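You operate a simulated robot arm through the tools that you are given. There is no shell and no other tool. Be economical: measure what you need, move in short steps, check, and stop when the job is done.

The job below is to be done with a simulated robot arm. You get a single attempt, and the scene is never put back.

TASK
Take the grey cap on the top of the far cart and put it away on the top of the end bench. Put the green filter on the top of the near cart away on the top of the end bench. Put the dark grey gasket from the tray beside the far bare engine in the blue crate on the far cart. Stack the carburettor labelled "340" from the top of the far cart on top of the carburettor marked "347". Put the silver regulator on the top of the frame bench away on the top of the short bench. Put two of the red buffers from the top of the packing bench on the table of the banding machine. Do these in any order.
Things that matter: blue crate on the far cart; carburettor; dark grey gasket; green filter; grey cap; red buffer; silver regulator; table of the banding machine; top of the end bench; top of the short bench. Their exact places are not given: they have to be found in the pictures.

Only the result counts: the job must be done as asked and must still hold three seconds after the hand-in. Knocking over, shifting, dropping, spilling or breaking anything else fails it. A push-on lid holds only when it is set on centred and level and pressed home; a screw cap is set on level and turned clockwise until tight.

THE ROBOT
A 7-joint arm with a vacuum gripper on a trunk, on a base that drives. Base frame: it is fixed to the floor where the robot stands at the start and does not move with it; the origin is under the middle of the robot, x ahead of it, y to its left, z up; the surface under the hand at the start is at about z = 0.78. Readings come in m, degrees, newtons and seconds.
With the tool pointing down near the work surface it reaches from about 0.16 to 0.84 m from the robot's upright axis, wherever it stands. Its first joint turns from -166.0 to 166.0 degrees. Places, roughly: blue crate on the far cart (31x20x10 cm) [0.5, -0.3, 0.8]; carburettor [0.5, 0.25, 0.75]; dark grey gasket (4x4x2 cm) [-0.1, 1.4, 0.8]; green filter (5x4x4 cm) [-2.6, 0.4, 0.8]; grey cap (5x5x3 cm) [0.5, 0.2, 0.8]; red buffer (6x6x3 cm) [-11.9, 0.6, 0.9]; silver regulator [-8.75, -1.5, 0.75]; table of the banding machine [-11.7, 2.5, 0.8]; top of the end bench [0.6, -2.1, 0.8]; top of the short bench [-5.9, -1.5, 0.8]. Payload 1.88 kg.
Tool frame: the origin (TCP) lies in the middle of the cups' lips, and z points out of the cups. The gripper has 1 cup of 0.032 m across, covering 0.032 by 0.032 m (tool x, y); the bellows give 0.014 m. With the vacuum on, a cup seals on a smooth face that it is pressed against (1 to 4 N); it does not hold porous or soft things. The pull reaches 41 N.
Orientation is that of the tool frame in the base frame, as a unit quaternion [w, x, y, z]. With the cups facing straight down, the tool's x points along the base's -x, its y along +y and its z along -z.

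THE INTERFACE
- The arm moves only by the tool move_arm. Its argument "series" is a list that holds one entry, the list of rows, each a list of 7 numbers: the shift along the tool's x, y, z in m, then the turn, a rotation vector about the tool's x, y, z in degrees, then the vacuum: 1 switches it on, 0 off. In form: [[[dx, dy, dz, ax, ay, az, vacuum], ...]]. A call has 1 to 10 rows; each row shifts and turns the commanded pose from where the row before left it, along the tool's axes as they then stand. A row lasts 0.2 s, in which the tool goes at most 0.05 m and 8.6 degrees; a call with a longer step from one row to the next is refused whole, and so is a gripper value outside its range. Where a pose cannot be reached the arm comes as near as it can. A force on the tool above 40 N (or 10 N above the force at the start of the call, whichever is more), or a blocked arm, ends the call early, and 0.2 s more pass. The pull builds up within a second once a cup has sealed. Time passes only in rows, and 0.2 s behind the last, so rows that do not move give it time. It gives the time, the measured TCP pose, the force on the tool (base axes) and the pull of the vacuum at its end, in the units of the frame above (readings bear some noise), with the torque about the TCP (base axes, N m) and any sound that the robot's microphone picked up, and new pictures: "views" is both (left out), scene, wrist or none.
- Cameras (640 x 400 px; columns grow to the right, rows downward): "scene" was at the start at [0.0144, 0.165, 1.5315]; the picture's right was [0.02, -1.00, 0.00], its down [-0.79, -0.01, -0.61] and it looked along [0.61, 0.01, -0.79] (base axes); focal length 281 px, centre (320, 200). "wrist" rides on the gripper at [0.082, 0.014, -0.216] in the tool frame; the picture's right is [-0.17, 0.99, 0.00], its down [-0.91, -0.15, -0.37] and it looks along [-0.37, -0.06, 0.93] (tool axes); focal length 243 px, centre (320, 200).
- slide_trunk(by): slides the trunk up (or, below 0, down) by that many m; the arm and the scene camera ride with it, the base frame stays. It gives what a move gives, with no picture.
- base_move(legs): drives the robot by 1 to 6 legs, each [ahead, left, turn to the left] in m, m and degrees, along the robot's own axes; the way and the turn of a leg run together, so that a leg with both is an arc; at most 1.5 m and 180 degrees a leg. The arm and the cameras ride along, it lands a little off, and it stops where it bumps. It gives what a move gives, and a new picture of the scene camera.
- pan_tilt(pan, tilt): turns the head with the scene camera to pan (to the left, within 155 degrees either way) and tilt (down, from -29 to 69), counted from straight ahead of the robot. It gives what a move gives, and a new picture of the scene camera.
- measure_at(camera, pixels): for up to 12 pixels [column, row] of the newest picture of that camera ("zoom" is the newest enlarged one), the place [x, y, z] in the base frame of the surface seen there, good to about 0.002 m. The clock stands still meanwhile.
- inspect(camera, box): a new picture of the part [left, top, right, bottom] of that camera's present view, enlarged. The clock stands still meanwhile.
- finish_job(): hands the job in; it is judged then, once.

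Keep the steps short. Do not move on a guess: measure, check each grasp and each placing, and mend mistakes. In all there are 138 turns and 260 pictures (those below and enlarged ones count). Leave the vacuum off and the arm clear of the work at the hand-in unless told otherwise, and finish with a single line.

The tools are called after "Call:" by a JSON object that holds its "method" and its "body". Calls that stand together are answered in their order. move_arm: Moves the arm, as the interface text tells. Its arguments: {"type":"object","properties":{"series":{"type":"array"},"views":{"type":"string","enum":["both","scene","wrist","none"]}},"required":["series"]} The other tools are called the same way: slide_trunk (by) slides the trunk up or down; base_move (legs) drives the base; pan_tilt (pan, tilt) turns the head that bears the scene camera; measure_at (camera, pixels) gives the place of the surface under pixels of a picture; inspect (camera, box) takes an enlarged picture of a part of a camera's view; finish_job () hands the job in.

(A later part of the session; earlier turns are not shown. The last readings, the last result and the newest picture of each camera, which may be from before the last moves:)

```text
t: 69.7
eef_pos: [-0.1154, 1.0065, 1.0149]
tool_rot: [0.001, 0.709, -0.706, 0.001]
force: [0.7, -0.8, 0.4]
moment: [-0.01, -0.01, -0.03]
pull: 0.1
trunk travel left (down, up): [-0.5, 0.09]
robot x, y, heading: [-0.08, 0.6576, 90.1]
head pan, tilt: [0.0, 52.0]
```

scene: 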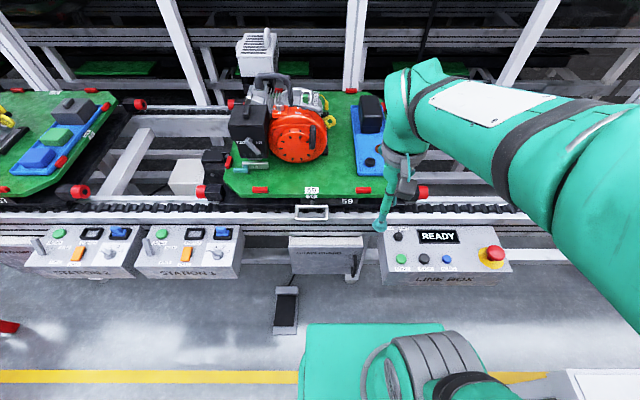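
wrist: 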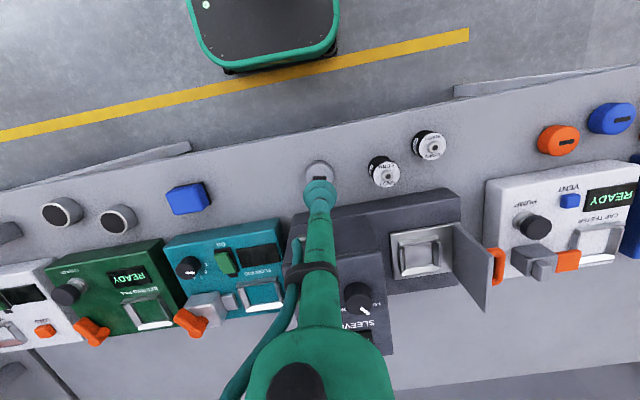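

The tool has to go about 0.32 m further toward the line. I'll stop above the front of the tray to look from the wrist.

Call:
{"method": "move_arm", "body": {"series": [[[-0.045, -0.007, 0, 0, 0, 0, 0], [-0.045, -0.007, 0, 0, 0, 0, 0], [-0.045, -0.007, 0, 0, 0, 0, 0], [-0.045, -0.007, 0, 0, 0, 0, 0], [-0.045, -0.007, 0, 0, 0, 0, 0], [-0.045, -0.007, 0, 0, 0, 0, 0], [-0.045, 0, 0, 0, 0, 0, 0], [0, 0, 0, 0, 0, 0, 0]]]}}

Call:
{"method": "inspect", "body": {"camera": "wrist", "box": [240, 120, 400, 220]}}

```text
t: 71.5
eef_pos: [-0.0783, 1.3253, 1.0152]
tool_rot: [0.0, 0.708, -0.706, 0.0]
force: [-0.1, 0.0, -0.8]
moment: [-0.01, 0.01, -0.01]
pull: 0.1
trunk travel left (down, up): [-0.5, 0.09]
robot x, y, heading: [-0.0814, 0.6578, 90.4]
head pan, tilt: [0.0, 52.0]
```

scene: 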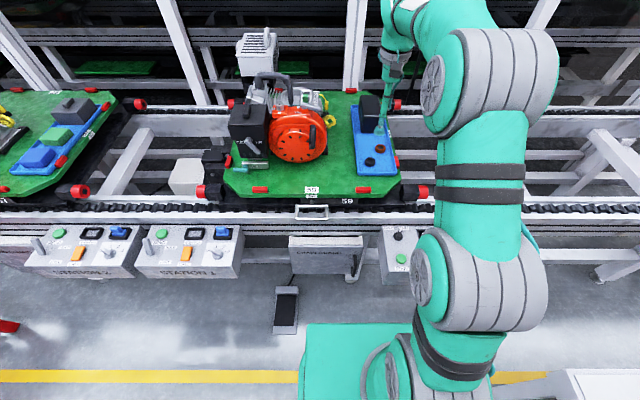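
wrist: 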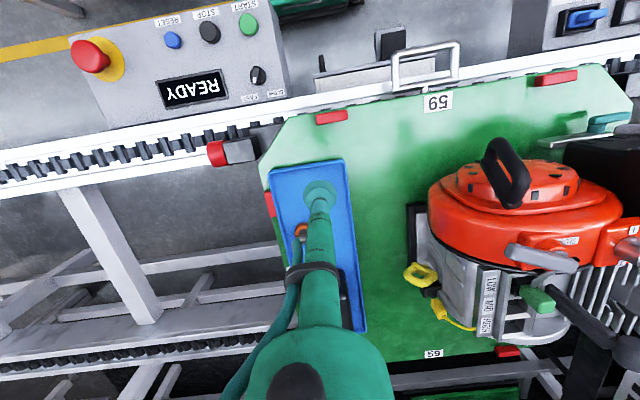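

```text
4.00 times, centred on (320, 170) of wrist
```

zoom: 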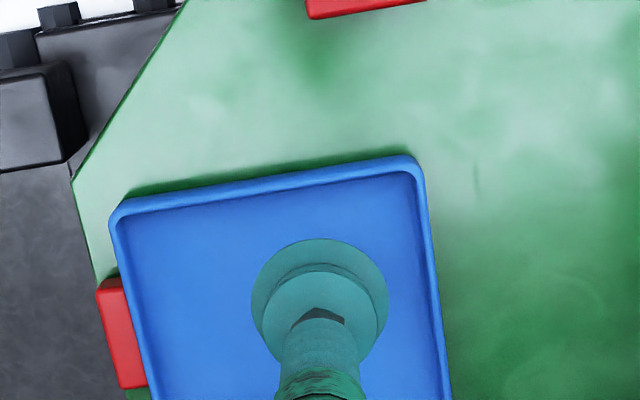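

The tool hides the gasket from the wrist camera, but the scene camera sees it at about (372, 162). I'll zoom there.

Call:
{"method": "inspect", "body": {"camera": "scene", "box": [348, 130, 412, 170]}}

Call:
{"method": "measure_at", "body": {"camera": "zoom", "pixels": [[160, 315], [160, 335], [195, 318], [225, 318], [195, 300], [195, 335], [195, 345], [120, 350], [300, 350]]}}

```text
10.00 times, centred on (380, 150) of scene
```

zoom: 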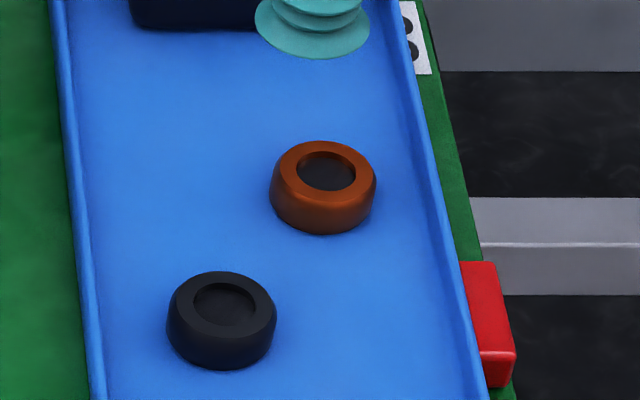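

```text
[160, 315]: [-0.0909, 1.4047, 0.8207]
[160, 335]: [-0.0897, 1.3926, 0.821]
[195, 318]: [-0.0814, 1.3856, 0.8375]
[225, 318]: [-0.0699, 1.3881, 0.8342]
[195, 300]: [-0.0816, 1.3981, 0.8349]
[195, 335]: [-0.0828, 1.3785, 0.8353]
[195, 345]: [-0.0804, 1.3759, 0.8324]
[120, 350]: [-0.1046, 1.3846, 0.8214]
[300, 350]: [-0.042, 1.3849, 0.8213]
```

Now the precise top centre and recess depth of the dark gasket.

Call:
{"method": "measure_at", "body": {"camera": "zoom", "pixels": [[222, 277], [222, 335], [222, 305], [182, 305], [262, 305], [222, 290], [222, 320], [222, 328], [190, 290], [255, 290], [190, 322], [255, 322]]}}

```text
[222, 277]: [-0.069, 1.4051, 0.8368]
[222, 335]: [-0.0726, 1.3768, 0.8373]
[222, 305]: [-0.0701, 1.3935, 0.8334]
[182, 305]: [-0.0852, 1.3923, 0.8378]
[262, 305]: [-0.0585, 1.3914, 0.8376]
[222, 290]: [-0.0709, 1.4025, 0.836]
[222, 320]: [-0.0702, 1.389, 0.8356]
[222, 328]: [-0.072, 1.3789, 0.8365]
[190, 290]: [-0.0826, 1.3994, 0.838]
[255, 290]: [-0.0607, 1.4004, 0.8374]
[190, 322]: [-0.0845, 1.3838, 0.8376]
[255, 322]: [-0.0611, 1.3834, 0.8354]
```

The ring is centred at about (-0.0715, 1.391) with its top at 0.838. I'll move above it to z≈0.87 and check the centring.

Call:
{"method": "move_arm", "body": {"series": [[[-0.033, -0.0035, 0, 0, 0, 0, 0], [-0.033, -0.0035, 0, 0, 0, 0, 0], [0, 0, 0.045, 0, 0, 0, 0], [0, 0, 0.045, 0, 0, 0, 0], [0, 0, 0.045, 0, 0, 0, 0], [0, 0, 0.015, 0, 0, 0, 0], [0, 0, 0, 0, 0, 0, 0], [0, 0, 0, 0, 0, 0, 0]]], "views": "scene"}}

Call:
{"method": "inspect", "body": {"camera": "scene", "box": [348, 130, 412, 170]}}

Call:
{"method": "inspect", "body": {"camera": "wrist", "box": [272, 150, 368, 210]}}

```text
t: 73.3
eef_pos: [-0.0679, 1.3874, 0.8633]
tool_rot: [0.0, 0.709, -0.706, 0.0]
force: [-0.4, 0.8, -0.3]
moment: [-0.02, -0.03, -0.02]
pull: 0.0
trunk travel left (down, up): [-0.5, 0.09]
robot x, y, heading: [-0.0831, 0.6577, 89.8]
head pan, tilt: [0.0, 52.0]
```

scene: 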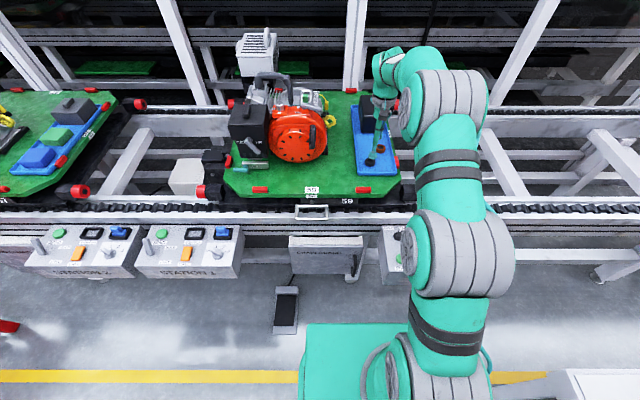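

```text
10.00 times, centred on (380, 150) of scene
```

zoom: 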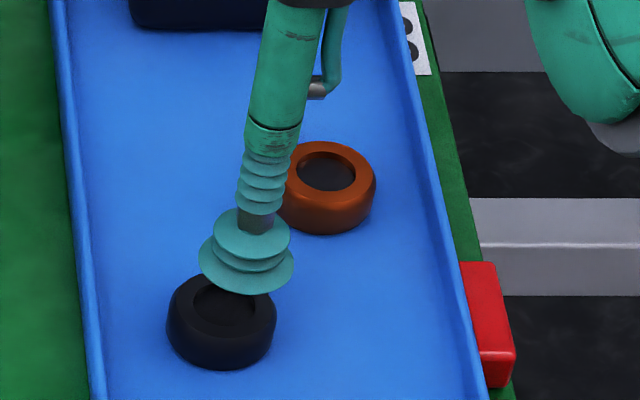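

```text
6.67 times, centred on (320, 180) of wrist
```

zoom: 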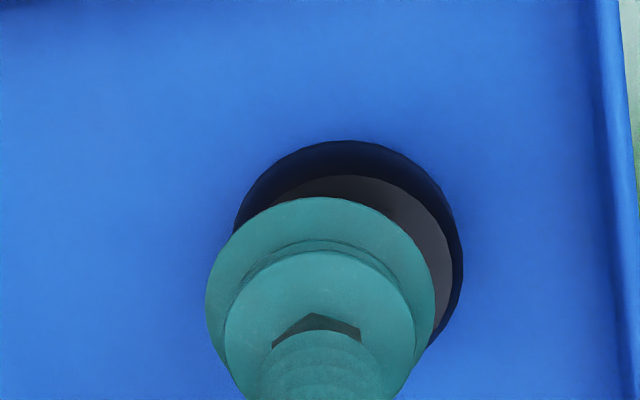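

Both the reading and the picture show the cup about 3.5 mm toward +x and -y of the centre. I'll correct, then lower and press.

Call:
{"method": "move_arm", "body": {"series": [[[-0.0036, 0.0035, 0.01, 0, 0, 0, 0], [0, 0, 0.01, 0, 0, 0, 1], [0, 0, 0.005, 0, 0, 0, 1], [0, 0, 0.003, 0, 0, 0, 1], [0, 0, 0, 0, 0, 0, 1], [0, 0, 0, 0, 0, 0, 1], [0, 0, 0, 0, 0, 0, 1], [0, 0, 0, 0, 0, 0, 1]]], "views": "none"}}

Call:
{"method": "inspect", "body": {"camera": "scene", "box": [348, 130, 412, 170]}}

```text
t: 75.1
eef_pos: [-0.0715, 1.3915, 0.8382]
tool_rot: [-0.001, 0.708, -0.706, -0.001]
force: [-0.7, 1.8, 4.3]
moment: [-0.01, -0.01, -0.03]
pull: 40.8
trunk travel left (down, up): [-0.5, 0.09]
robot x, y, heading: [-0.0823, 0.6538, 90.1]
head pan, tilt: [0.0, 52.0]
```

```text
10.00 times, centred on (380, 150) of scene
```

zoom: 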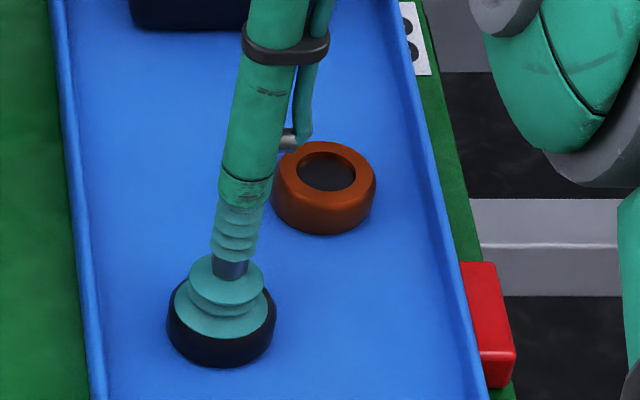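

It's sealed at 41 N. I'll lift and retract.

Call:
{"method": "move_arm", "body": {"series": [[[0, 0, -0.02, 0, 0, 0, 1], [0, 0, -0.045, 0, 0, 0, 1], [0, 0, -0.045, 0, 0, 0, 1], [0, 0, -0.045, 0, 0, 0, 1], [0.02, 0, -0.03, 0, 0, 0, 1], [0.046, 0, 0, 0, 0, 0, 1], [0.046, 0, 0, 0, 0, 0, 1], [0.046, 0, 0, 0, 0, 0, 1], [0.046, 0, 0, 0, 0, 0, 1], [0.046, 0, 0, 0, 0, 0, 1]]], "views": "none"}}

Call:
{"method": "move_arm", "body": {"series": [[[0.046, 0, 0, 0, 0, 0, 1], [0.046, 0, 0, 0, 0, 0, 1], [0.036, 0.02, 0, 0, 0, 0, 1], [0, 0, 0, 0, 0, 0, 1]]], "views": "wrist"}}

```text
t: 77.3
eef_pos: [-0.0707, 1.1391, 1.0221]
tool_rot: [0.0, 0.708, -0.706, 0.0]
force: [-0.1, 0.5, -1.0]
moment: [-0.03, -0.05, -0.05]
pull: 41.3
trunk travel left (down, up): [-0.5, 0.09]
robot x, y, heading: [-0.0816, 0.6567, 89.9]
head pan, tilt: [0.0, 52.0]
```

```text
t: 78.3
eef_pos: [-0.0914, 1.0113, 1.021]
tool_rot: [0.0, 0.708, -0.706, 0.0]
force: [-0.1, -0.4, -0.1]
moment: [0.02, 0.01, 0.0]
pull: 40.8
trunk travel left (down, up): [-0.5, 0.09]
robot x, y, heading: [-0.0821, 0.6553, 90.3]
head pan, tilt: [0.0, 52.0]
```

wrist: 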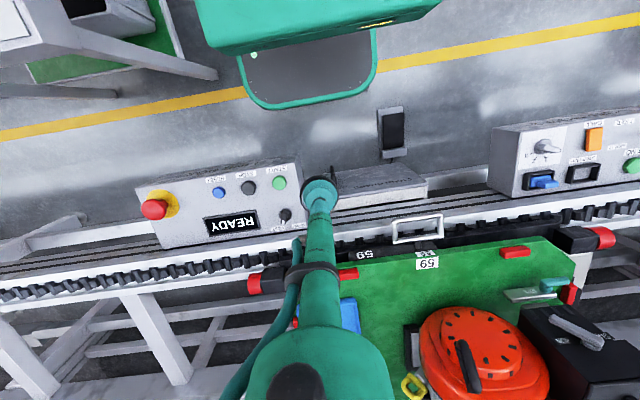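

I'll reverse to y≈-0.25, turn to the cart and close in on the crate.

Call:
{"method": "base_move", "body": {"legs": [[-0.9, 0.12, 0], [0, 0, -90], [0.17, 0, 0]]}}

Call:
{"method": "pan_tilt", "body": {"pan": 0, "tilt": 52}}

```text
t: 87.9
eef_pos: [0.3276, -0.2129, 1.0214]
tool_rot: [0.0, -0.012, 1.0, 0.0]
force: [-0.2, 0.2, -0.2]
moment: [0.03, 0.0, -0.01]
pull: 40.7
trunk travel left (down, up): [-0.5, 0.09]
robot x, y, heading: [-0.0267, -0.2292, 1.2]
head pan, tilt: [0.0, 52.0]
```

scene: 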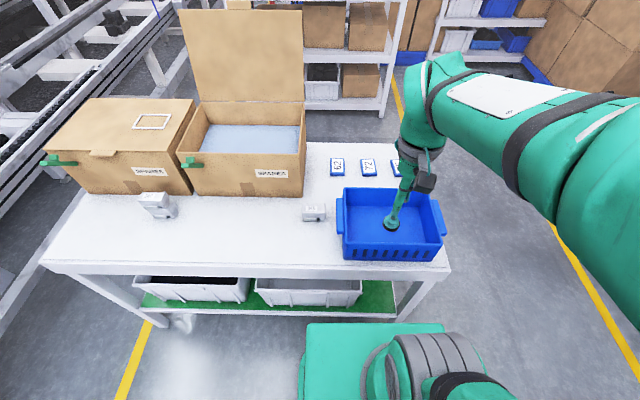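

```text
t: 88.5
eef_pos: [0.326, -0.213, 1.0218]
tool_rot: [0.001, -0.011, 1.0, 0.001]
force: [-0.2, -0.2, 0.2]
moment: [-0.02, 0.0, -0.03]
pull: 40.7
trunk travel left (down, up): [-0.5, 0.09]
robot x, y, heading: [-0.0267, -0.2289, 1.3]
head pan, tilt: [0.0, 52.0]
```

scene: 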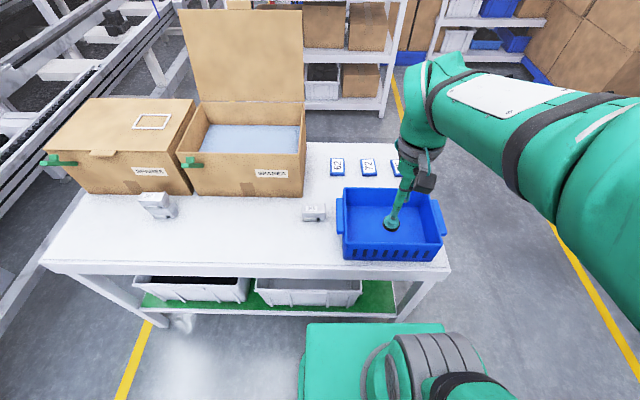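

The gasket is still held. I'll measure the crate's rim and floor.

Call:
{"method": "measure_at", "body": {"camera": "scene", "pixels": [[342, 190], [428, 190], [346, 236], [440, 236], [370, 210], [420, 215], [400, 225], [365, 222], [395, 190], [395, 245], [340, 215], [440, 215]]}}

```text
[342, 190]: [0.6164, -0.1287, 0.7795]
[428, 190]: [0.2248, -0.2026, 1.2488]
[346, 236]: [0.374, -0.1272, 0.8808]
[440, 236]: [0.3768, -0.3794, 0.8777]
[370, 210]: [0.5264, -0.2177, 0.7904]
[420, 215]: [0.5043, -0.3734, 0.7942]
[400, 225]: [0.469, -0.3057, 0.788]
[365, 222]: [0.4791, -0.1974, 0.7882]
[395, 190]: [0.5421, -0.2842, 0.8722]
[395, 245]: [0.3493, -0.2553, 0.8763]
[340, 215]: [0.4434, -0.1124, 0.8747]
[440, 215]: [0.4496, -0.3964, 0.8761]
```

The crate's interior is x 0.38–0.55, y -0.38 to -0.13, with the floor at 0.789. I'll go to (0.465, -0.255) and lower.

Call:
{"method": "move_arm", "body": {"series": [[[-0.046, -0.015, 0, 0, 0, 0, 1], [-0.046, -0.015, 0, 0, 0, 0, 1], [-0.046, -0.015, 0, 0, 0, 0, 1], [0, 0, 0.045, 0, 0, 0, 1], [0, 0, 0.045, 0, 0, 0, 1], [0, 0, 0.045, 0, 0, 0, 1], [0, 0, 0.045, 0, 0, 0, 1], [0, 0, 0.02, 0, 0, 0, 1], [0, 0, 0.006, 0, 0, 0, 1], [0, 0, 0.004, 0, 0, 0, 1]]]}}

```text
t: 90.7
eef_pos: [0.4656, -0.2543, 0.8113]
tool_rot: [0.0, -0.012, 1.0, 0.0]
force: [-0.2, 0.4, 0.2]
moment: [0.02, 0.02, -0.02]
pull: 40.9
trunk travel left (down, up): [-0.5, 0.09]
robot x, y, heading: [-0.0242, -0.2278, 0.9]
head pan, tilt: [0.0, 52.0]
```

scene: 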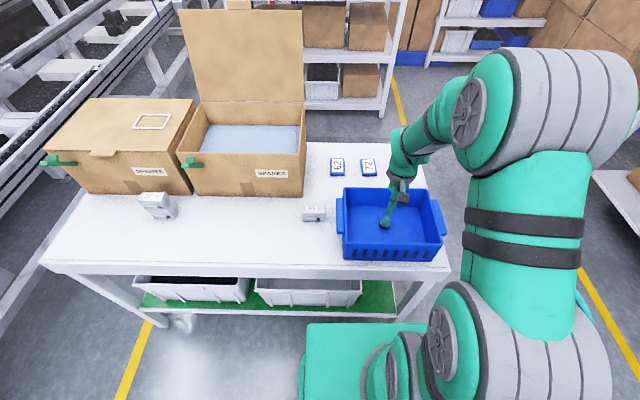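
wrist: 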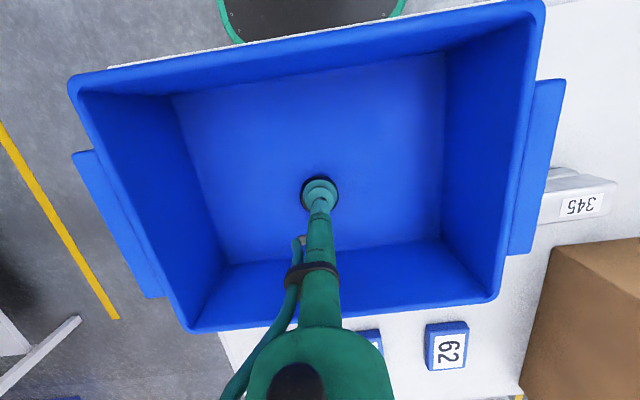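

I'm near the floor. I'll go down the last few mm, release and rise.

Call:
{"method": "move_arm", "body": {"series": [[[0, 0, 0.003, 0, 0, 0, 1], [0, 0, 0.002, 0, 0, 0, 1], [0, 0, 0, 0, 0, 0, 0], [0, 0, 0, 0, 0, 0, 0], [0, 0, 0, 0, 0, 0, 0], [0, 0, 0, 0, 0, 0, 0], [0, 0, -0.01, 0, 0, 0, 0], [0, 0, -0.045, 0, 0, 0, 0], [0, 0, -0.045, 0, 0, 0, 0], [0, 0, -0.045, 0, 0, 0, 0]]], "views": "none"}}

Call:
{"method": "move_arm", "body": {"series": [[[0, 0, -0.045, 0, 0, 0, 0], [0.046, 0.01, -0.01, 0, 0, 0, 0], [0.046, 0.01, 0, 0, 0, 0, 0], [0.046, 0.01, 0, 0, 0, 0, 0], [0, 0, 0, 0, 0, 0, 0]]]}}

```text
t: 92.9
eef_pos: [0.4652, -0.2567, 0.953]
tool_rot: [-0.001, -0.011, 1.0, 0.0]
force: [-0.6, 0.5, -0.4]
moment: [-0.03, -0.01, -0.02]
pull: 0.0
trunk travel left (down, up): [-0.5, 0.09]
robot x, y, heading: [-0.0286, -0.2263, 1.4]
head pan, tilt: [0.0, 52.0]
```

```text
t: 94.1
eef_pos: [0.3264, -0.2275, 1.0067]
tool_rot: [0.0, -0.012, 1.0, 0.0]
force: [0.3, -0.9, 0.2]
moment: [0.01, -0.06, 0.01]
pull: 0.0
trunk travel left (down, up): [-0.5, 0.09]
robot x, y, heading: [-0.0253, -0.2288, 1.4]
head pan, tilt: [0.0, 52.0]
```

scene: 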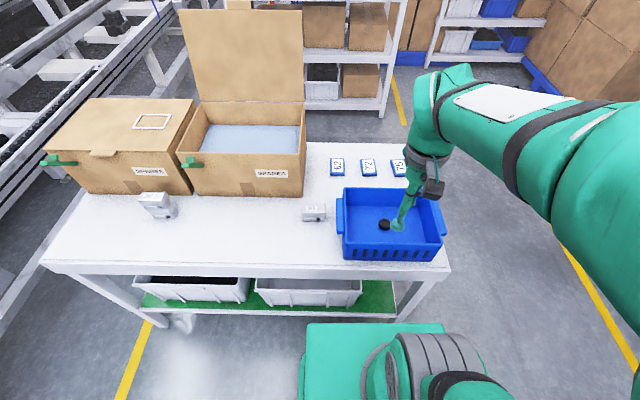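
wrist: 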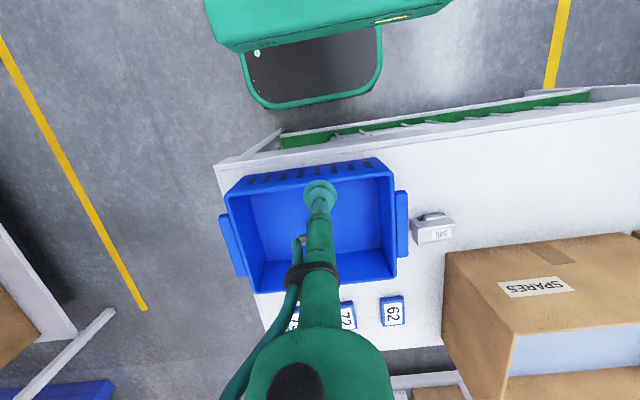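

The gasket is in the crate. I'll back off and turn around to look for the near cart.

Call:
{"method": "base_move", "body": {"legs": [[-0.35, 0, 0], [0, 0, 178.6]]}}

Call:
{"method": "pan_tilt", "body": {"pan": 0, "tilt": 30}}

```text
t: 103.6
eef_pos: [-0.7353, -0.2215, 1.0073]
tool_rot: [0.0, 1.0, -0.009, 0.0]
force: [-0.8, 0.0, -0.1]
moment: [-0.03, 0.0, -0.02]
pull: 0.0
trunk travel left (down, up): [-0.5, 0.09]
robot x, y, heading: [-0.3833, -0.2366, 178.9]
head pan, tilt: [0.0, 52.0]
```

scene: 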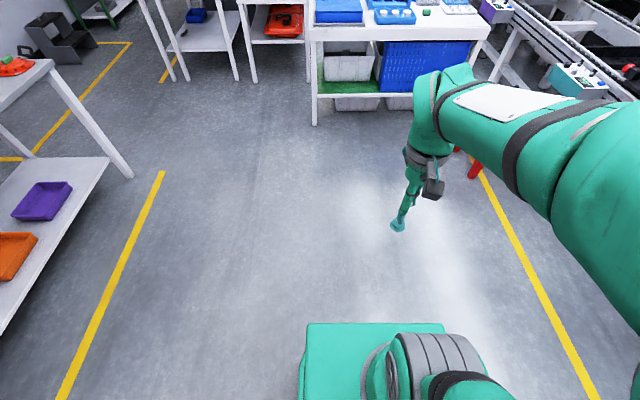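

```text
t: 104.5
eef_pos: [-0.7357, -0.2217, 1.0062]
tool_rot: [0.0, 1.0, -0.01, 0.0]
force: [0.6, -0.5, -0.1]
moment: [-0.02, -0.01, -0.01]
pull: 0.0
trunk travel left (down, up): [-0.5, 0.09]
robot x, y, heading: [-0.3805, -0.2333, 178.9]
head pan, tilt: [0.0, 30.0]
```

scene: 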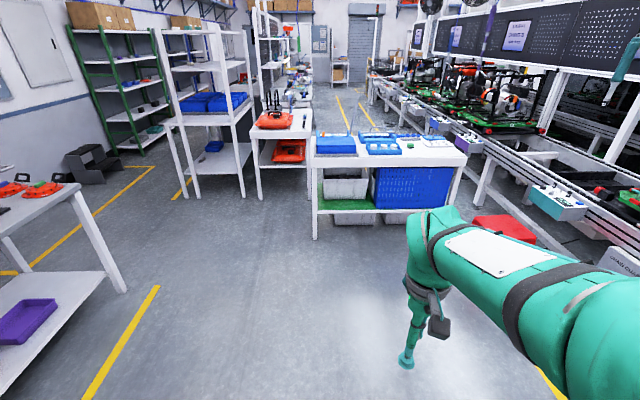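

Call:
{"method": "inspect", "body": {"camera": "scene", "box": [300, 120, 492, 240]}}

Call:
{"method": "measure_at", "body": {"camera": "zoom", "pixels": [[360, 80], [362, 88], [480, 60], [60, 80], [60, 125], [540, 110], [60, 48], [450, 45], [545, 125], [300, 110], [50, 380]]}}

Call:
{"method": "measure_at", "body": {"camera": "scene", "pixels": [[315, 238], [500, 222], [480, 240], [255, 130], [310, 165], [350, 165], [465, 155], [190, 200], [243, 195], [570, 205]]}}

```text
3.33 times, centred on (396, 180) of scene
```

zoom: 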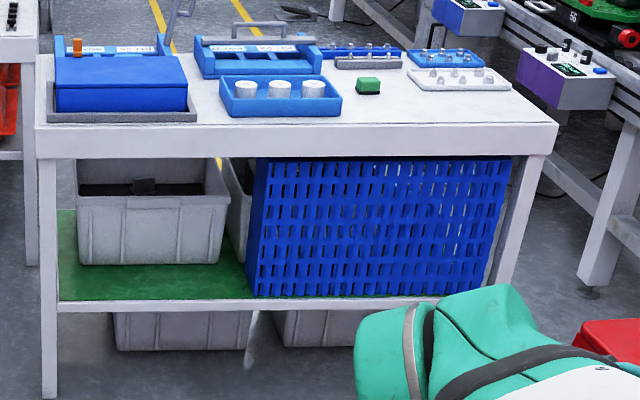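

```text
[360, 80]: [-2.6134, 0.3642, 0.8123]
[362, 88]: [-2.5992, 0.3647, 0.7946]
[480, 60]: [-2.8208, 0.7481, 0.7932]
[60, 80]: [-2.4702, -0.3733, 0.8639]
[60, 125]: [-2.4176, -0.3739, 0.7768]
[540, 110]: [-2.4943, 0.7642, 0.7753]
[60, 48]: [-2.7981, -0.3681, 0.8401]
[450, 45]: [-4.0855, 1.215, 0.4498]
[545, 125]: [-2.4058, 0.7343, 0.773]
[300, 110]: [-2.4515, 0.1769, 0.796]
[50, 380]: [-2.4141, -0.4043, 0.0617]
```

```text
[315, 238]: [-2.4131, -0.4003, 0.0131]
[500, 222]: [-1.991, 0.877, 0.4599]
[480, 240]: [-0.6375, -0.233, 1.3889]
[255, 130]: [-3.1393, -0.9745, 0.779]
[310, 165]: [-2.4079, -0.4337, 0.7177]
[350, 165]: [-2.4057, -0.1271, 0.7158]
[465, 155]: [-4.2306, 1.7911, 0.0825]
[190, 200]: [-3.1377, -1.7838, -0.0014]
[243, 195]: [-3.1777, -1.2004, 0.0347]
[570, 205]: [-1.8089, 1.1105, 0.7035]
```

The near cart's front edge is at x -2.41 and the green filter is at about (-2.62, 0.365). The stool is near (-2.0, 0.88), so I'll stand at (-1.97, 0.10), clear of it.

Call:
{"method": "base_move", "body": {"legs": [[1.0, -0.32, 1.1], [0.58, 0, 0]]}}

Call:
{"method": "pan_tilt", "body": {"pan": 0, "tilt": 48}}

```text
t: 112.8
eef_pos: [-2.2987, 0.1352, 1.006]
tool_rot: [0.001, 1.0, -0.015, 0.0]
force: [0.1, 0.2, -0.4]
moment: [0.01, 0.02, -0.01]
pull: 0.1
trunk travel left (down, up): [-0.5, 0.09]
robot x, y, heading: [-1.9446, 0.119, 178.2]
head pan, tilt: [0.0, 30.0]
```

scene: 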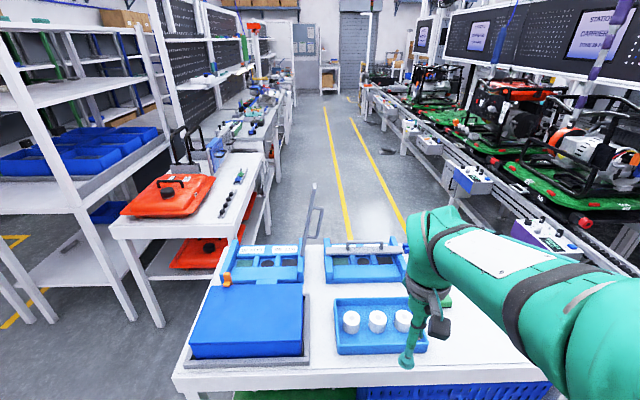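

```text
t: 113.6
eef_pos: [-2.3007, 0.1353, 1.0065]
tool_rot: [0.0, 1.0, -0.015, 0.0]
force: [0.0, 0.0, -0.7]
moment: [-0.03, -0.02, 0.01]
pull: 0.1
trunk travel left (down, up): [-0.5, 0.09]
robot x, y, heading: [-1.9437, 0.1168, 178.3]
head pan, tilt: [0.0, 48.0]
```

scene: 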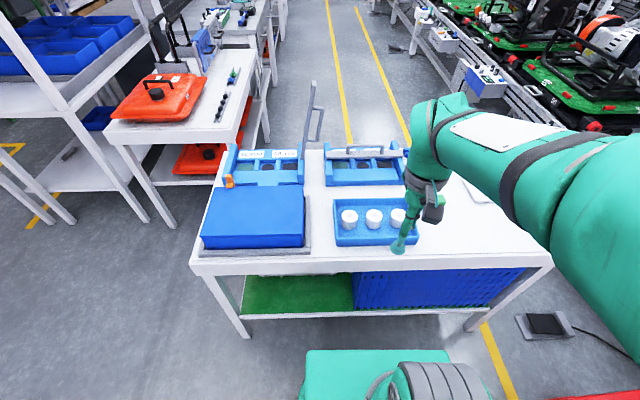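

The arm hides the filter. I'll move the tool next to it, at about (-2.59, 0.235), for a wrist view.

Call:
{"method": "move_arm", "body": {"series": [[[-0.046, -0.015, 0, 0, 0, 0, 0], [-0.046, -0.015, 0, 0, 0, 0, 0], [-0.046, -0.015, 0, 0, 0, 0, 0], [-0.046, -0.015, 0, 0, 0, 0, 0], [-0.046, -0.015, 0, 0, 0, 0, 0], [-0.046, -0.015, 0, 0, 0, 0, 0], [-0.014, 0, 0, 0, 0, 0, 0], [0, 0, 0, 0, 0, 0, 0]]], "views": "wrist"}}

```text
t: 115.4
eef_pos: [-2.5855, 0.2344, 1.0085]
tool_rot: [0.0, 1.0, -0.014, 0.0]
force: [0.6, -0.7, -0.2]
moment: [-0.02, 0.0, -0.02]
pull: 0.1
trunk travel left (down, up): [-0.5, 0.09]
robot x, y, heading: [-1.9472, 0.1168, 178.3]
head pan, tilt: [0.0, 48.0]
```

wrist: 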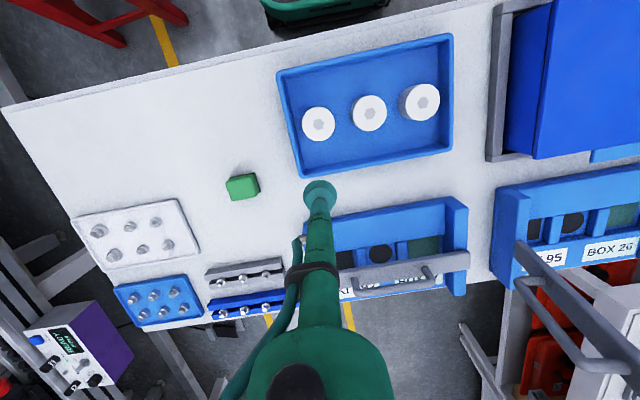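

The green filter is at (242, 187) in the wrist picture. I'll zoom in and measure it.

Call:
{"method": "inspect", "body": {"camera": "wrist", "box": [210, 165, 274, 205]}}

Call:
{"method": "measure_at", "body": {"camera": "zoom", "pixels": [[180, 150], [420, 110], [455, 230], [220, 280], [310, 190], [310, 150], [350, 220], [330, 360], [100, 100]]}}

```text
10.00 times, centred on (242, 185) of wrist
```

zoom: 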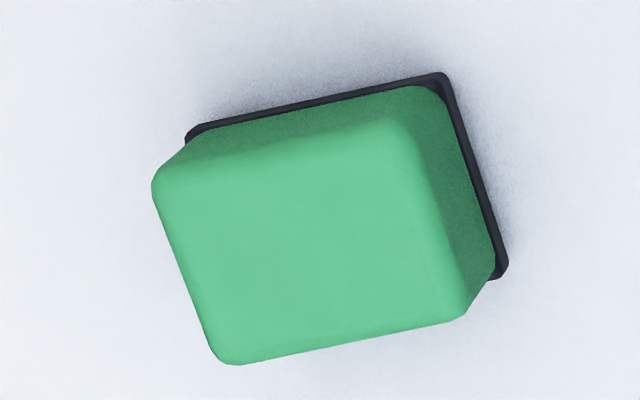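

```text
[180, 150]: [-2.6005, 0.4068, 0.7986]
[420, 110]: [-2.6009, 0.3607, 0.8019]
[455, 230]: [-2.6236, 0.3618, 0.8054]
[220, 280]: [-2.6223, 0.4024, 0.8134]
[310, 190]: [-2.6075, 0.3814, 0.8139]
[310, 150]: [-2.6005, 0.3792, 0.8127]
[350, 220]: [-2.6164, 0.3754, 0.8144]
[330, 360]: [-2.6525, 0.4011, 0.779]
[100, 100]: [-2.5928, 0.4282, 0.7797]
```

The top is centred at about (-2.617, 0.383, 0.814). I'll move above it and descend to z≈0.85.

Call:
{"method": "move_arm", "body": {"series": [[[-0.009, -0.037, 0, 0, 0, 0, 0], [-0.009, -0.037, 0, 0, 0, 0, 0], [-0.009, -0.037, 0, 0, 0, 0, 0], [-0.009, -0.037, 0, 0, 0, 0, 0], [0, 0, 0.045, 0, 0, 0, 0], [0, 0, 0.045, 0, 0, 0, 0], [0, 0, 0.045, 0, 0, 0, 0], [0, 0, 0.02, 0, 0, 0, 0], [0, 0, 0, 0, 0, 0, 0]]], "views": "wrist"}}

```text
t: 117.4
eef_pos: [-2.6193, 0.3827, 0.852]
tool_rot: [0.0, 1.0, -0.014, 0.0]
force: [-0.2, 0.7, 0.5]
moment: [0.01, 0.01, 0.0]
pull: 0.1
trunk travel left (down, up): [-0.5, 0.09]
robot x, y, heading: [-1.9488, 0.117, 178.2]
head pan, tilt: [0.0, 48.0]
```

wrist: 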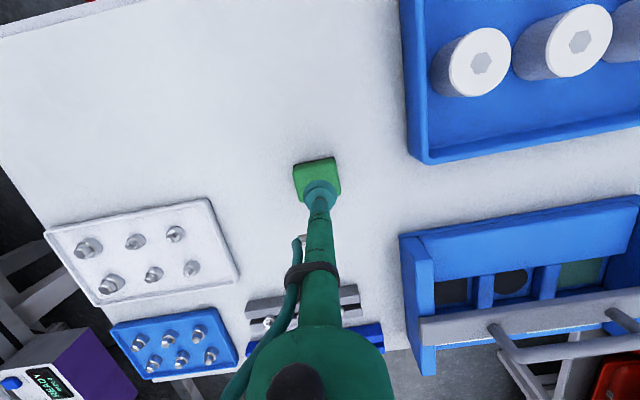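

Centred. I'll lower and press with the vacuum on.

Call:
{"method": "move_arm", "body": {"series": [[[0.002, 0, 0.02, 0, 0, 0, 0], [0, 0, 0.013, 0, 0, 0, 1], [0, 0, 0.005, 0, 0, 0, 1], [0, 0, 0.003, 0, 0, 0, 1], [0, 0, 0, 0, 0, 0, 1], [0, 0, 0, 0, 0, 0, 1], [0, 0, 0, 0, 0, 0, 1], [0, 0, 0, 0, 0, 0, 1]]], "views": "wrist"}}

```text
t: 119.2
eef_pos: [-2.6172, 0.3821, 0.8128]
tool_rot: [0.0, 1.0, -0.015, -0.001]
force: [-1.9, 1.3, 7.0]
moment: [-0.01, 0.01, 0.0]
pull: 40.4
trunk travel left (down, up): [-0.5, 0.09]
robot x, y, heading: [-1.9497, 0.1137, 178.1]
head pan, tilt: [0.0, 48.0]
```

wrist: 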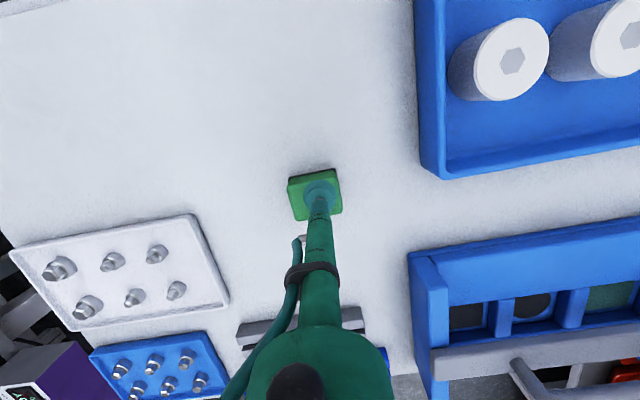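

Sealed. I'll lift and retract.

Call:
{"method": "move_arm", "body": {"series": [[[0, 0, -0.02, 0, 0, 0, 1], [0, 0, -0.045, 0, 0, 0, 1], [0, 0, -0.045, 0, 0, 0, 1], [0, 0, -0.045, 0, 0, 0, 1], [0.02, 0, -0.035, 0, 0, 0, 1], [0.04, 0.028, 0, 0, 0, 0, 1], [0.04, 0.028, 0, 0, 0, 0, 1], [0.04, 0.028, 0, 0, 0, 0, 1], [0.04, 0.028, 0, 0, 0, 0, 1], [0.04, 0.028, 0, 0, 0, 0, 1]]], "views": "none"}}

Call:
{"method": "move_arm", "body": {"series": [[[0.04, 0.028, 0, 0, 0, 0, 1], [0.04, 0.02, 0, 0, 0, 0, 1], [0, 0, 0, 0, 0, 0, 1]]], "views": "wrist"}}

```text
t: 121.4
eef_pos: [-2.3999, 0.2369, 1.0001]
tool_rot: [-0.001, 1.0, -0.015, 0.0]
force: [0.1, -0.3, -0.1]
moment: [0.01, 0.0, 0.0]
pull: 40.6
trunk travel left (down, up): [-0.5, 0.09]
robot x, y, heading: [-1.9445, 0.1184, 178.3]
head pan, tilt: [0.0, 48.0]
```

```text
t: 122.2
eef_pos: [-2.3224, 0.1853, 1.0003]
tool_rot: [0.0, 1.0, -0.014, 0.0]
force: [-0.3, -0.5, 0.0]
moment: [0.02, 0.02, -0.01]
pull: 40.6
trunk travel left (down, up): [-0.5, 0.09]
robot x, y, heading: [-1.949, 0.1138, 178.1]
head pan, tilt: [0.0, 48.0]
```

wrist: 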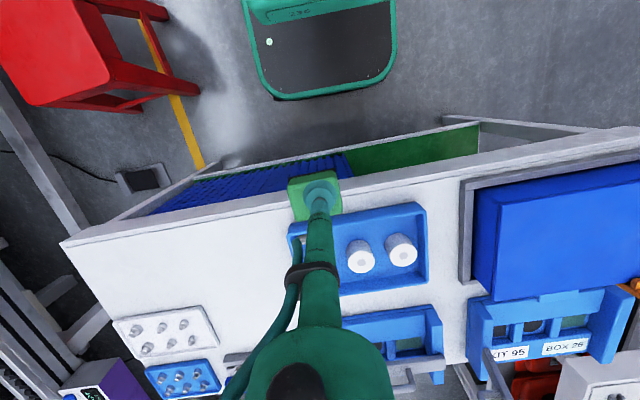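

The filter is held. I'll drive back to the end bench: left away from the stool, reverse, turn, then approach.

Call:
{"method": "base_move", "body": {"legs": [[-0.15, 0.7, 0], [-1.25, 0, 0], [0, 0, 91.8], [0, 1.1, 0], [0.64, 0, 0]]}}

Call:
{"method": "pan_tilt", "body": {"pan": 0, "tilt": 50}}

```text
t: 139.4
eef_pos: [0.1111, -0.9589, 1.0011]
tool_rot: [0.0, 0.644, 0.765, 0.0]
force: [0.1, 0.1, -1.1]
moment: [0.0, 0.03, -0.01]
pull: 40.7
trunk travel left (down, up): [-0.5, 0.09]
robot x, y, heading: [0.106, -0.575, -80.3]
head pan, tilt: [0.0, 48.0]
stopped in leg 4: the robot was blocked; the commanded pose is now the measured one
```

scene: 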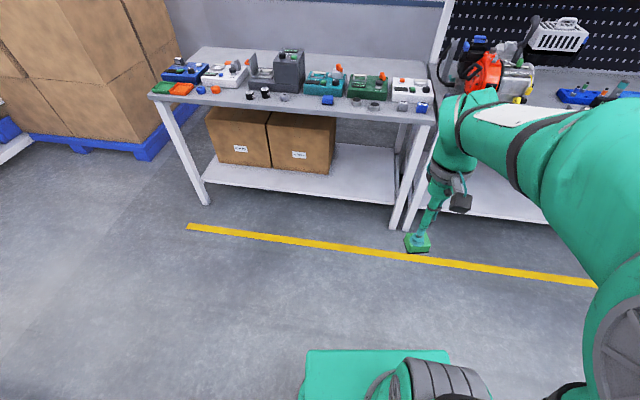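

```text
t: 140.0
eef_pos: [0.1123, -0.9601, 1.0019]
tool_rot: [0.0, 0.645, 0.764, 0.001]
force: [0.5, 0.4, -0.4]
moment: [-0.02, 0.03, 0.0]
pull: 40.9
trunk travel left (down, up): [-0.5, 0.09]
robot x, y, heading: [0.1016, -0.5773, -80.6]
head pan, tilt: [0.0, 50.0]
```

scene: 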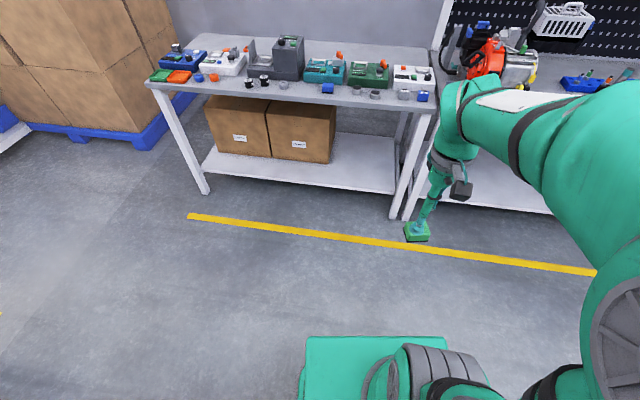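

I was blocked at (0.10, -0.575), which is the far cart's corner. I'll back away sideways and check whether anything on the cart moved.

Call:
{"method": "base_move", "body": {"legs": [[0, -0.25, 0]]}}

Call:
{"method": "pan_tilt", "body": {"pan": 85, "tilt": 45}}

```text
t: 141.8
eef_pos: [-0.1364, -1.0025, 1.0005]
tool_rot: [0.001, 0.644, 0.765, 0.0]
force: [-0.1, 0.0, -0.6]
moment: [-0.02, 0.03, 0.01]
pull: 40.8
trunk travel left (down, up): [-0.5, 0.09]
robot x, y, heading: [-0.1402, -0.6206, -80.2]
head pan, tilt: [0.0, 50.0]
```

scene: 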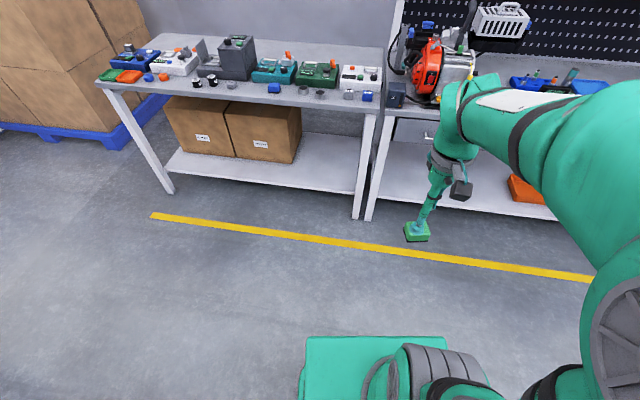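

```text
t: 143.4
eef_pos: [-0.137, -1.002, 1.0008]
tool_rot: [0.0, 0.644, 0.765, 0.0]
force: [-0.3, 0.1, -0.3]
moment: [0.02, -0.01, 0.01]
pull: 40.6
trunk travel left (down, up): [-0.5, 0.09]
robot x, y, heading: [-0.1426, -0.6177, -80.1]
head pan, tilt: [85.0, 45.0]
```

scene: 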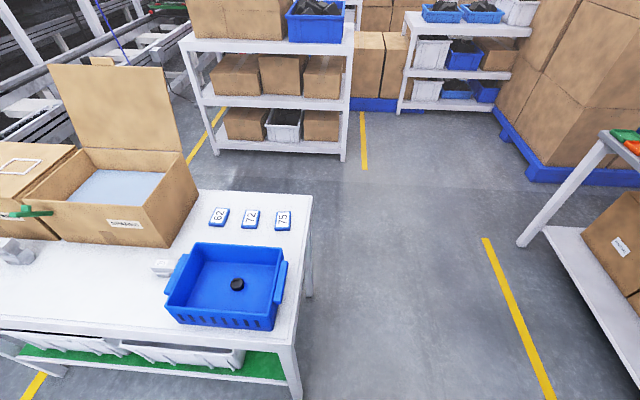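

Call:
{"method": "measure_at", "body": {"camera": "scene", "pixels": [[219, 217], [250, 219], [237, 284], [175, 294], [270, 305], [226, 246], [163, 268], [308, 196], [292, 342], [125, 225], [8, 246]]}}

Call:
{"method": "inspect", "body": {"camera": "scene", "box": [0, 190, 320, 390]}}

```text
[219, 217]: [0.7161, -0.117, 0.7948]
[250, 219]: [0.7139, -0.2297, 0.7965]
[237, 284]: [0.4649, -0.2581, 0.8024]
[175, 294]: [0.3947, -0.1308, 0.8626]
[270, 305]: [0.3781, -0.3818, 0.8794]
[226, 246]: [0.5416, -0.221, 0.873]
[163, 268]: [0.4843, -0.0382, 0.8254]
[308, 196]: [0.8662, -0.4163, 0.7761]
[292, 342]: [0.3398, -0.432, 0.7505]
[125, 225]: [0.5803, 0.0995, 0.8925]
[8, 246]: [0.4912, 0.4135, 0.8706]
```

```text
2.00 times, centred on (160, 290) of scene
```

zoom: 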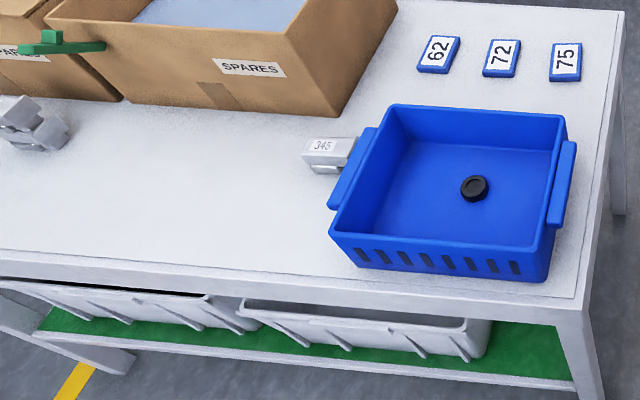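

Nothing moved: the gasket, crate and cart edge read the same as before. I'll go forward first, then left.

Call:
{"method": "base_move", "body": {"legs": [[0, 0, -10], [0.63, 0, 0], [0, 0.66, 0]]}}

Call:
{"method": "pan_tilt", "body": {"pan": 0, "tilt": 50}}

```text
t: 151.0
eef_pos: [0.4622, -1.6342, 1.0023]
tool_rot: [0.0, 0.704, 0.71, 0.0]
force: [-0.3, -0.2, -0.6]
moment: [0.01, -0.03, 0.0]
pull: 40.9
trunk travel left (down, up): [-0.5, 0.09]
robot x, y, heading: [0.5184, -1.2574, -90.1]
head pan, tilt: [85.0, 45.0]
```

scene: 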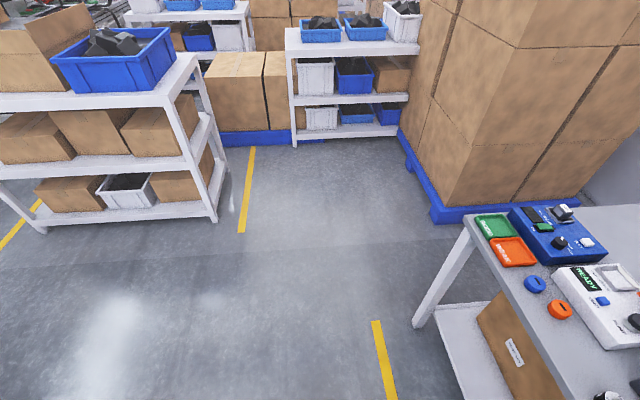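

```text
t: 152.6
eef_pos: [0.4616, -1.6356, 1.001]
tool_rot: [0.0, 0.705, 0.709, 0.0]
force: [0.0, 0.5, 0.6]
moment: [-0.03, -0.01, -0.01]
pull: 40.6
trunk travel left (down, up): [-0.5, 0.09]
robot x, y, heading: [0.5141, -1.2557, -89.8]
head pan, tilt: [0.0, 50.0]
```

scene: 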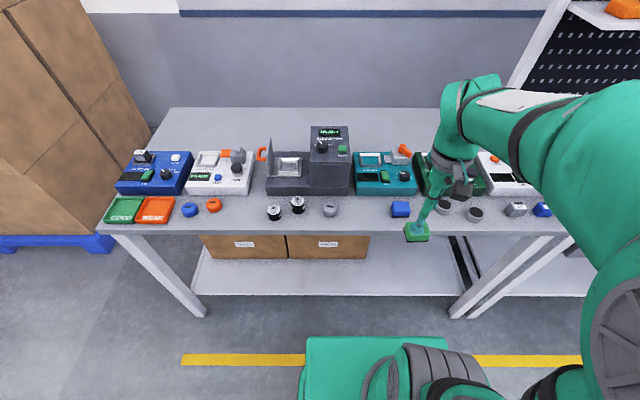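

I'll place the filter at (0.555, -1.80), between the cap and the blue part.

Call:
{"method": "move_arm", "body": {"series": [[[-0.0412, 0.0233, 0, 0, 0, 0, 1], [-0.0412, 0.0233, 0, 0, 0, 0, 1], [-0.0412, 0.0233, 0, 0, 0, 0, 1], [-0.0412, 0.0233, 0, 0, 0, 0, 1], [0, 0, 0.045, 0, 0, 0, 1], [0, 0, 0.045, 0, 0, 0, 1], [0, 0, 0.012, 0, 0, 0, 1], [0, 0, 0, 0, 0, 0, 1]]]}}

```text
t: 154.4
eef_pos: [0.557, -1.8009, 0.901]
tool_rot: [0.001, 0.705, 0.709, 0.0]
force: [0.1, -0.3, -0.5]
moment: [-0.02, 0.01, 0.01]
pull: 40.9
trunk travel left (down, up): [-0.5, 0.09]
robot x, y, heading: [0.5171, -1.2543, -89.8]
head pan, tilt: [0.0, 50.0]
```

scene: 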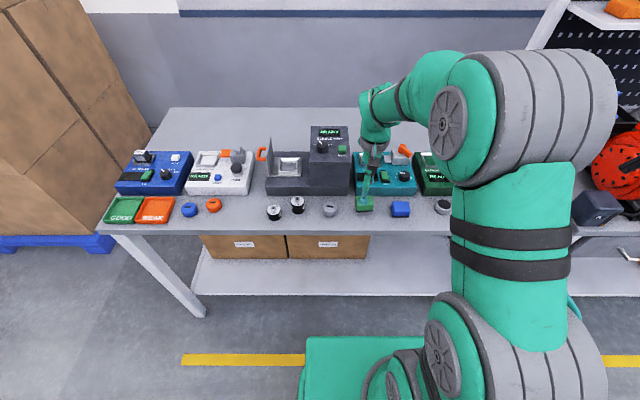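
wrist: 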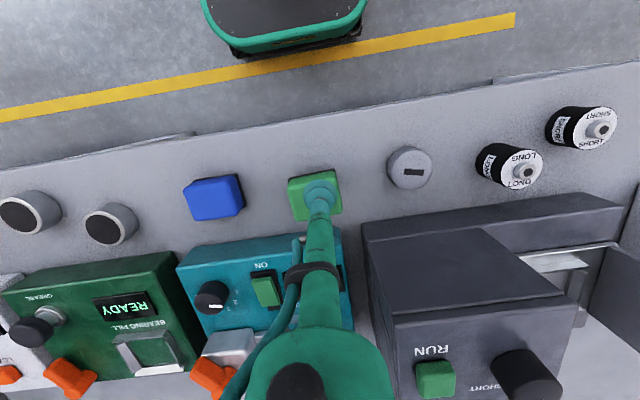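

The spot is clear on both sides. I'll lower until it touches.

Call:
{"method": "move_arm", "body": {"series": [[[0, 0, 0.01, 0, 0, 0, 1], [0, 0, 0.004, 0, 0, 0, 1], [0, 0, 0.003, 0, 0, 0, 1], [0, 0, 0, 0, 0, 0, 1]]], "views": "none"}}

```text
t: 155.4
eef_pos: [0.5562, -1.8003, 0.8829]
tool_rot: [0.001, 0.705, 0.709, -0.001]
force: [-3.0, -2.7, 13.6]
moment: [0.01, 0.08, -0.01]
pull: 40.5
trunk travel left (down, up): [-0.5, 0.09]
robot x, y, heading: [0.517, -1.2556, -89.9]
head pan, tilt: [0.0, 50.0]
```

It's touching at 14 N. I'll release and retreat.

Call:
{"method": "move_arm", "body": {"series": [[[0, 0, -0.001, 0, 0, 0, 1], [0, 0, 0, 0, 0, 0, 0], [0, 0, 0, 0, 0, 0, 0], [0, 0, 0, 0, 0, 0, 0], [0, 0, 0, 0, 0, 0, 0], [0, 0, -0.01, 0, 0, 0, 0], [0, 0, -0.045, 0, 0, 0, 0], [0.0, 0, -0.045, 0, 0, 0, 0], [0.045, 0, -0.015, 0, 0, 0, 0], [0.045, -0.01, 0, 0, 0, 0, 0]]], "views": "none"}}

Call:
{"method": "move_arm", "body": {"series": [[[0.045, -0.01, 0, 0, 0, 0, 0], [0.045, -0.01, 0, 0, 0, 0, 0], [0, 0, 0, 0, 0, 0, 0]]], "views": "scene"}}

```text
t: 157.6
eef_pos: [0.5454, -1.7092, 0.9961]
tool_rot: [0.0, 0.705, 0.709, -0.001]
force: [0.0, -0.7, -1.0]
moment: [0.01, 0.01, 0.01]
pull: 0.0
trunk travel left (down, up): [-0.5, 0.09]
robot x, y, heading: [0.5171, -1.2524, -90.0]
head pan, tilt: [0.0, 50.0]
```

```text
t: 158.4
eef_pos: [0.5268, -1.6197, 0.9969]
tool_rot: [0.001, 0.705, 0.709, 0.0]
force: [0.2, 0.2, 0.9]
moment: [-0.02, -0.03, -0.01]
pull: 0.1
trunk travel left (down, up): [-0.5, 0.09]
robot x, y, heading: [0.5148, -1.2534, -89.7]
head pan, tilt: [0.0, 50.0]
```

scene: 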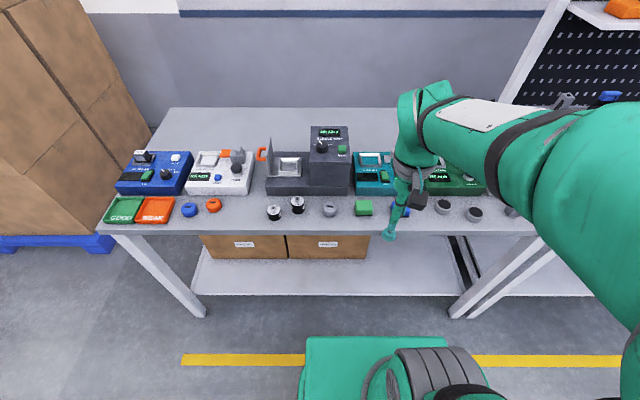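

Both items stand on the end bench. Next is the regulator, far down the aisle. I'll drive toward x≈-1.8 and look at the gap by the near cart.

Call:
{"method": "base_move", "body": {"legs": [[-0.25, 0, 0], [0, 0, -90], [1.5, 0, 0], [0.7, 0, 0]]}}

Call:
{"method": "pan_tilt", "body": {"pan": 5, "tilt": 35}}

```text
t: 174.6
eef_pos: [-2.0347, -0.8575, 0.9976]
tool_rot: [0.0, 0.999, -0.039, 0.0]
force: [0.6, -1.0, 0.1]
moment: [-0.01, 0.0, 0.03]
pull: 0.1
trunk travel left (down, up): [-0.5, 0.09]
robot x, y, heading: [-1.6705, -0.8766, 175.5]
head pan, tilt: [0.0, 50.0]
```

scene: 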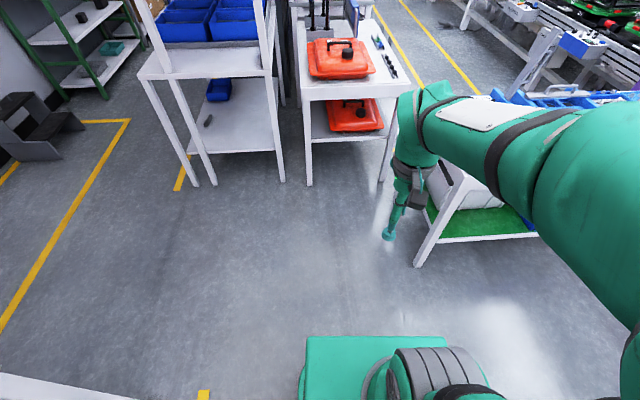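

```text
t: 175.3
eef_pos: [-2.0337, -0.858, 0.9971]
tool_rot: [-0.001, 0.999, -0.037, 0.0]
force: [-0.5, 0.0, -0.3]
moment: [0.03, 0.0, 0.0]
pull: 0.0
trunk travel left (down, up): [-0.5, 0.09]
robot x, y, heading: [-1.6652, -0.8778, 175.8]
head pan, tilt: [5.0, 35.0]
```

scene: 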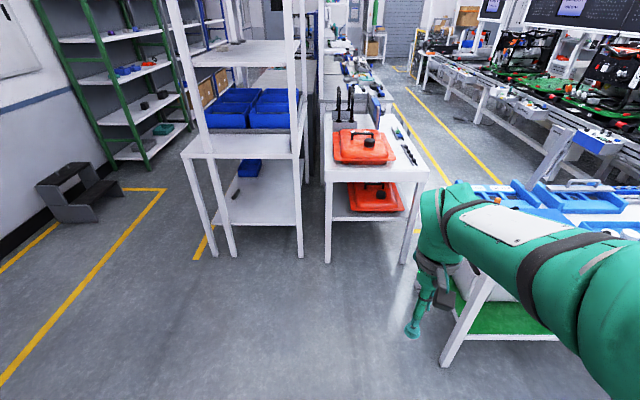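

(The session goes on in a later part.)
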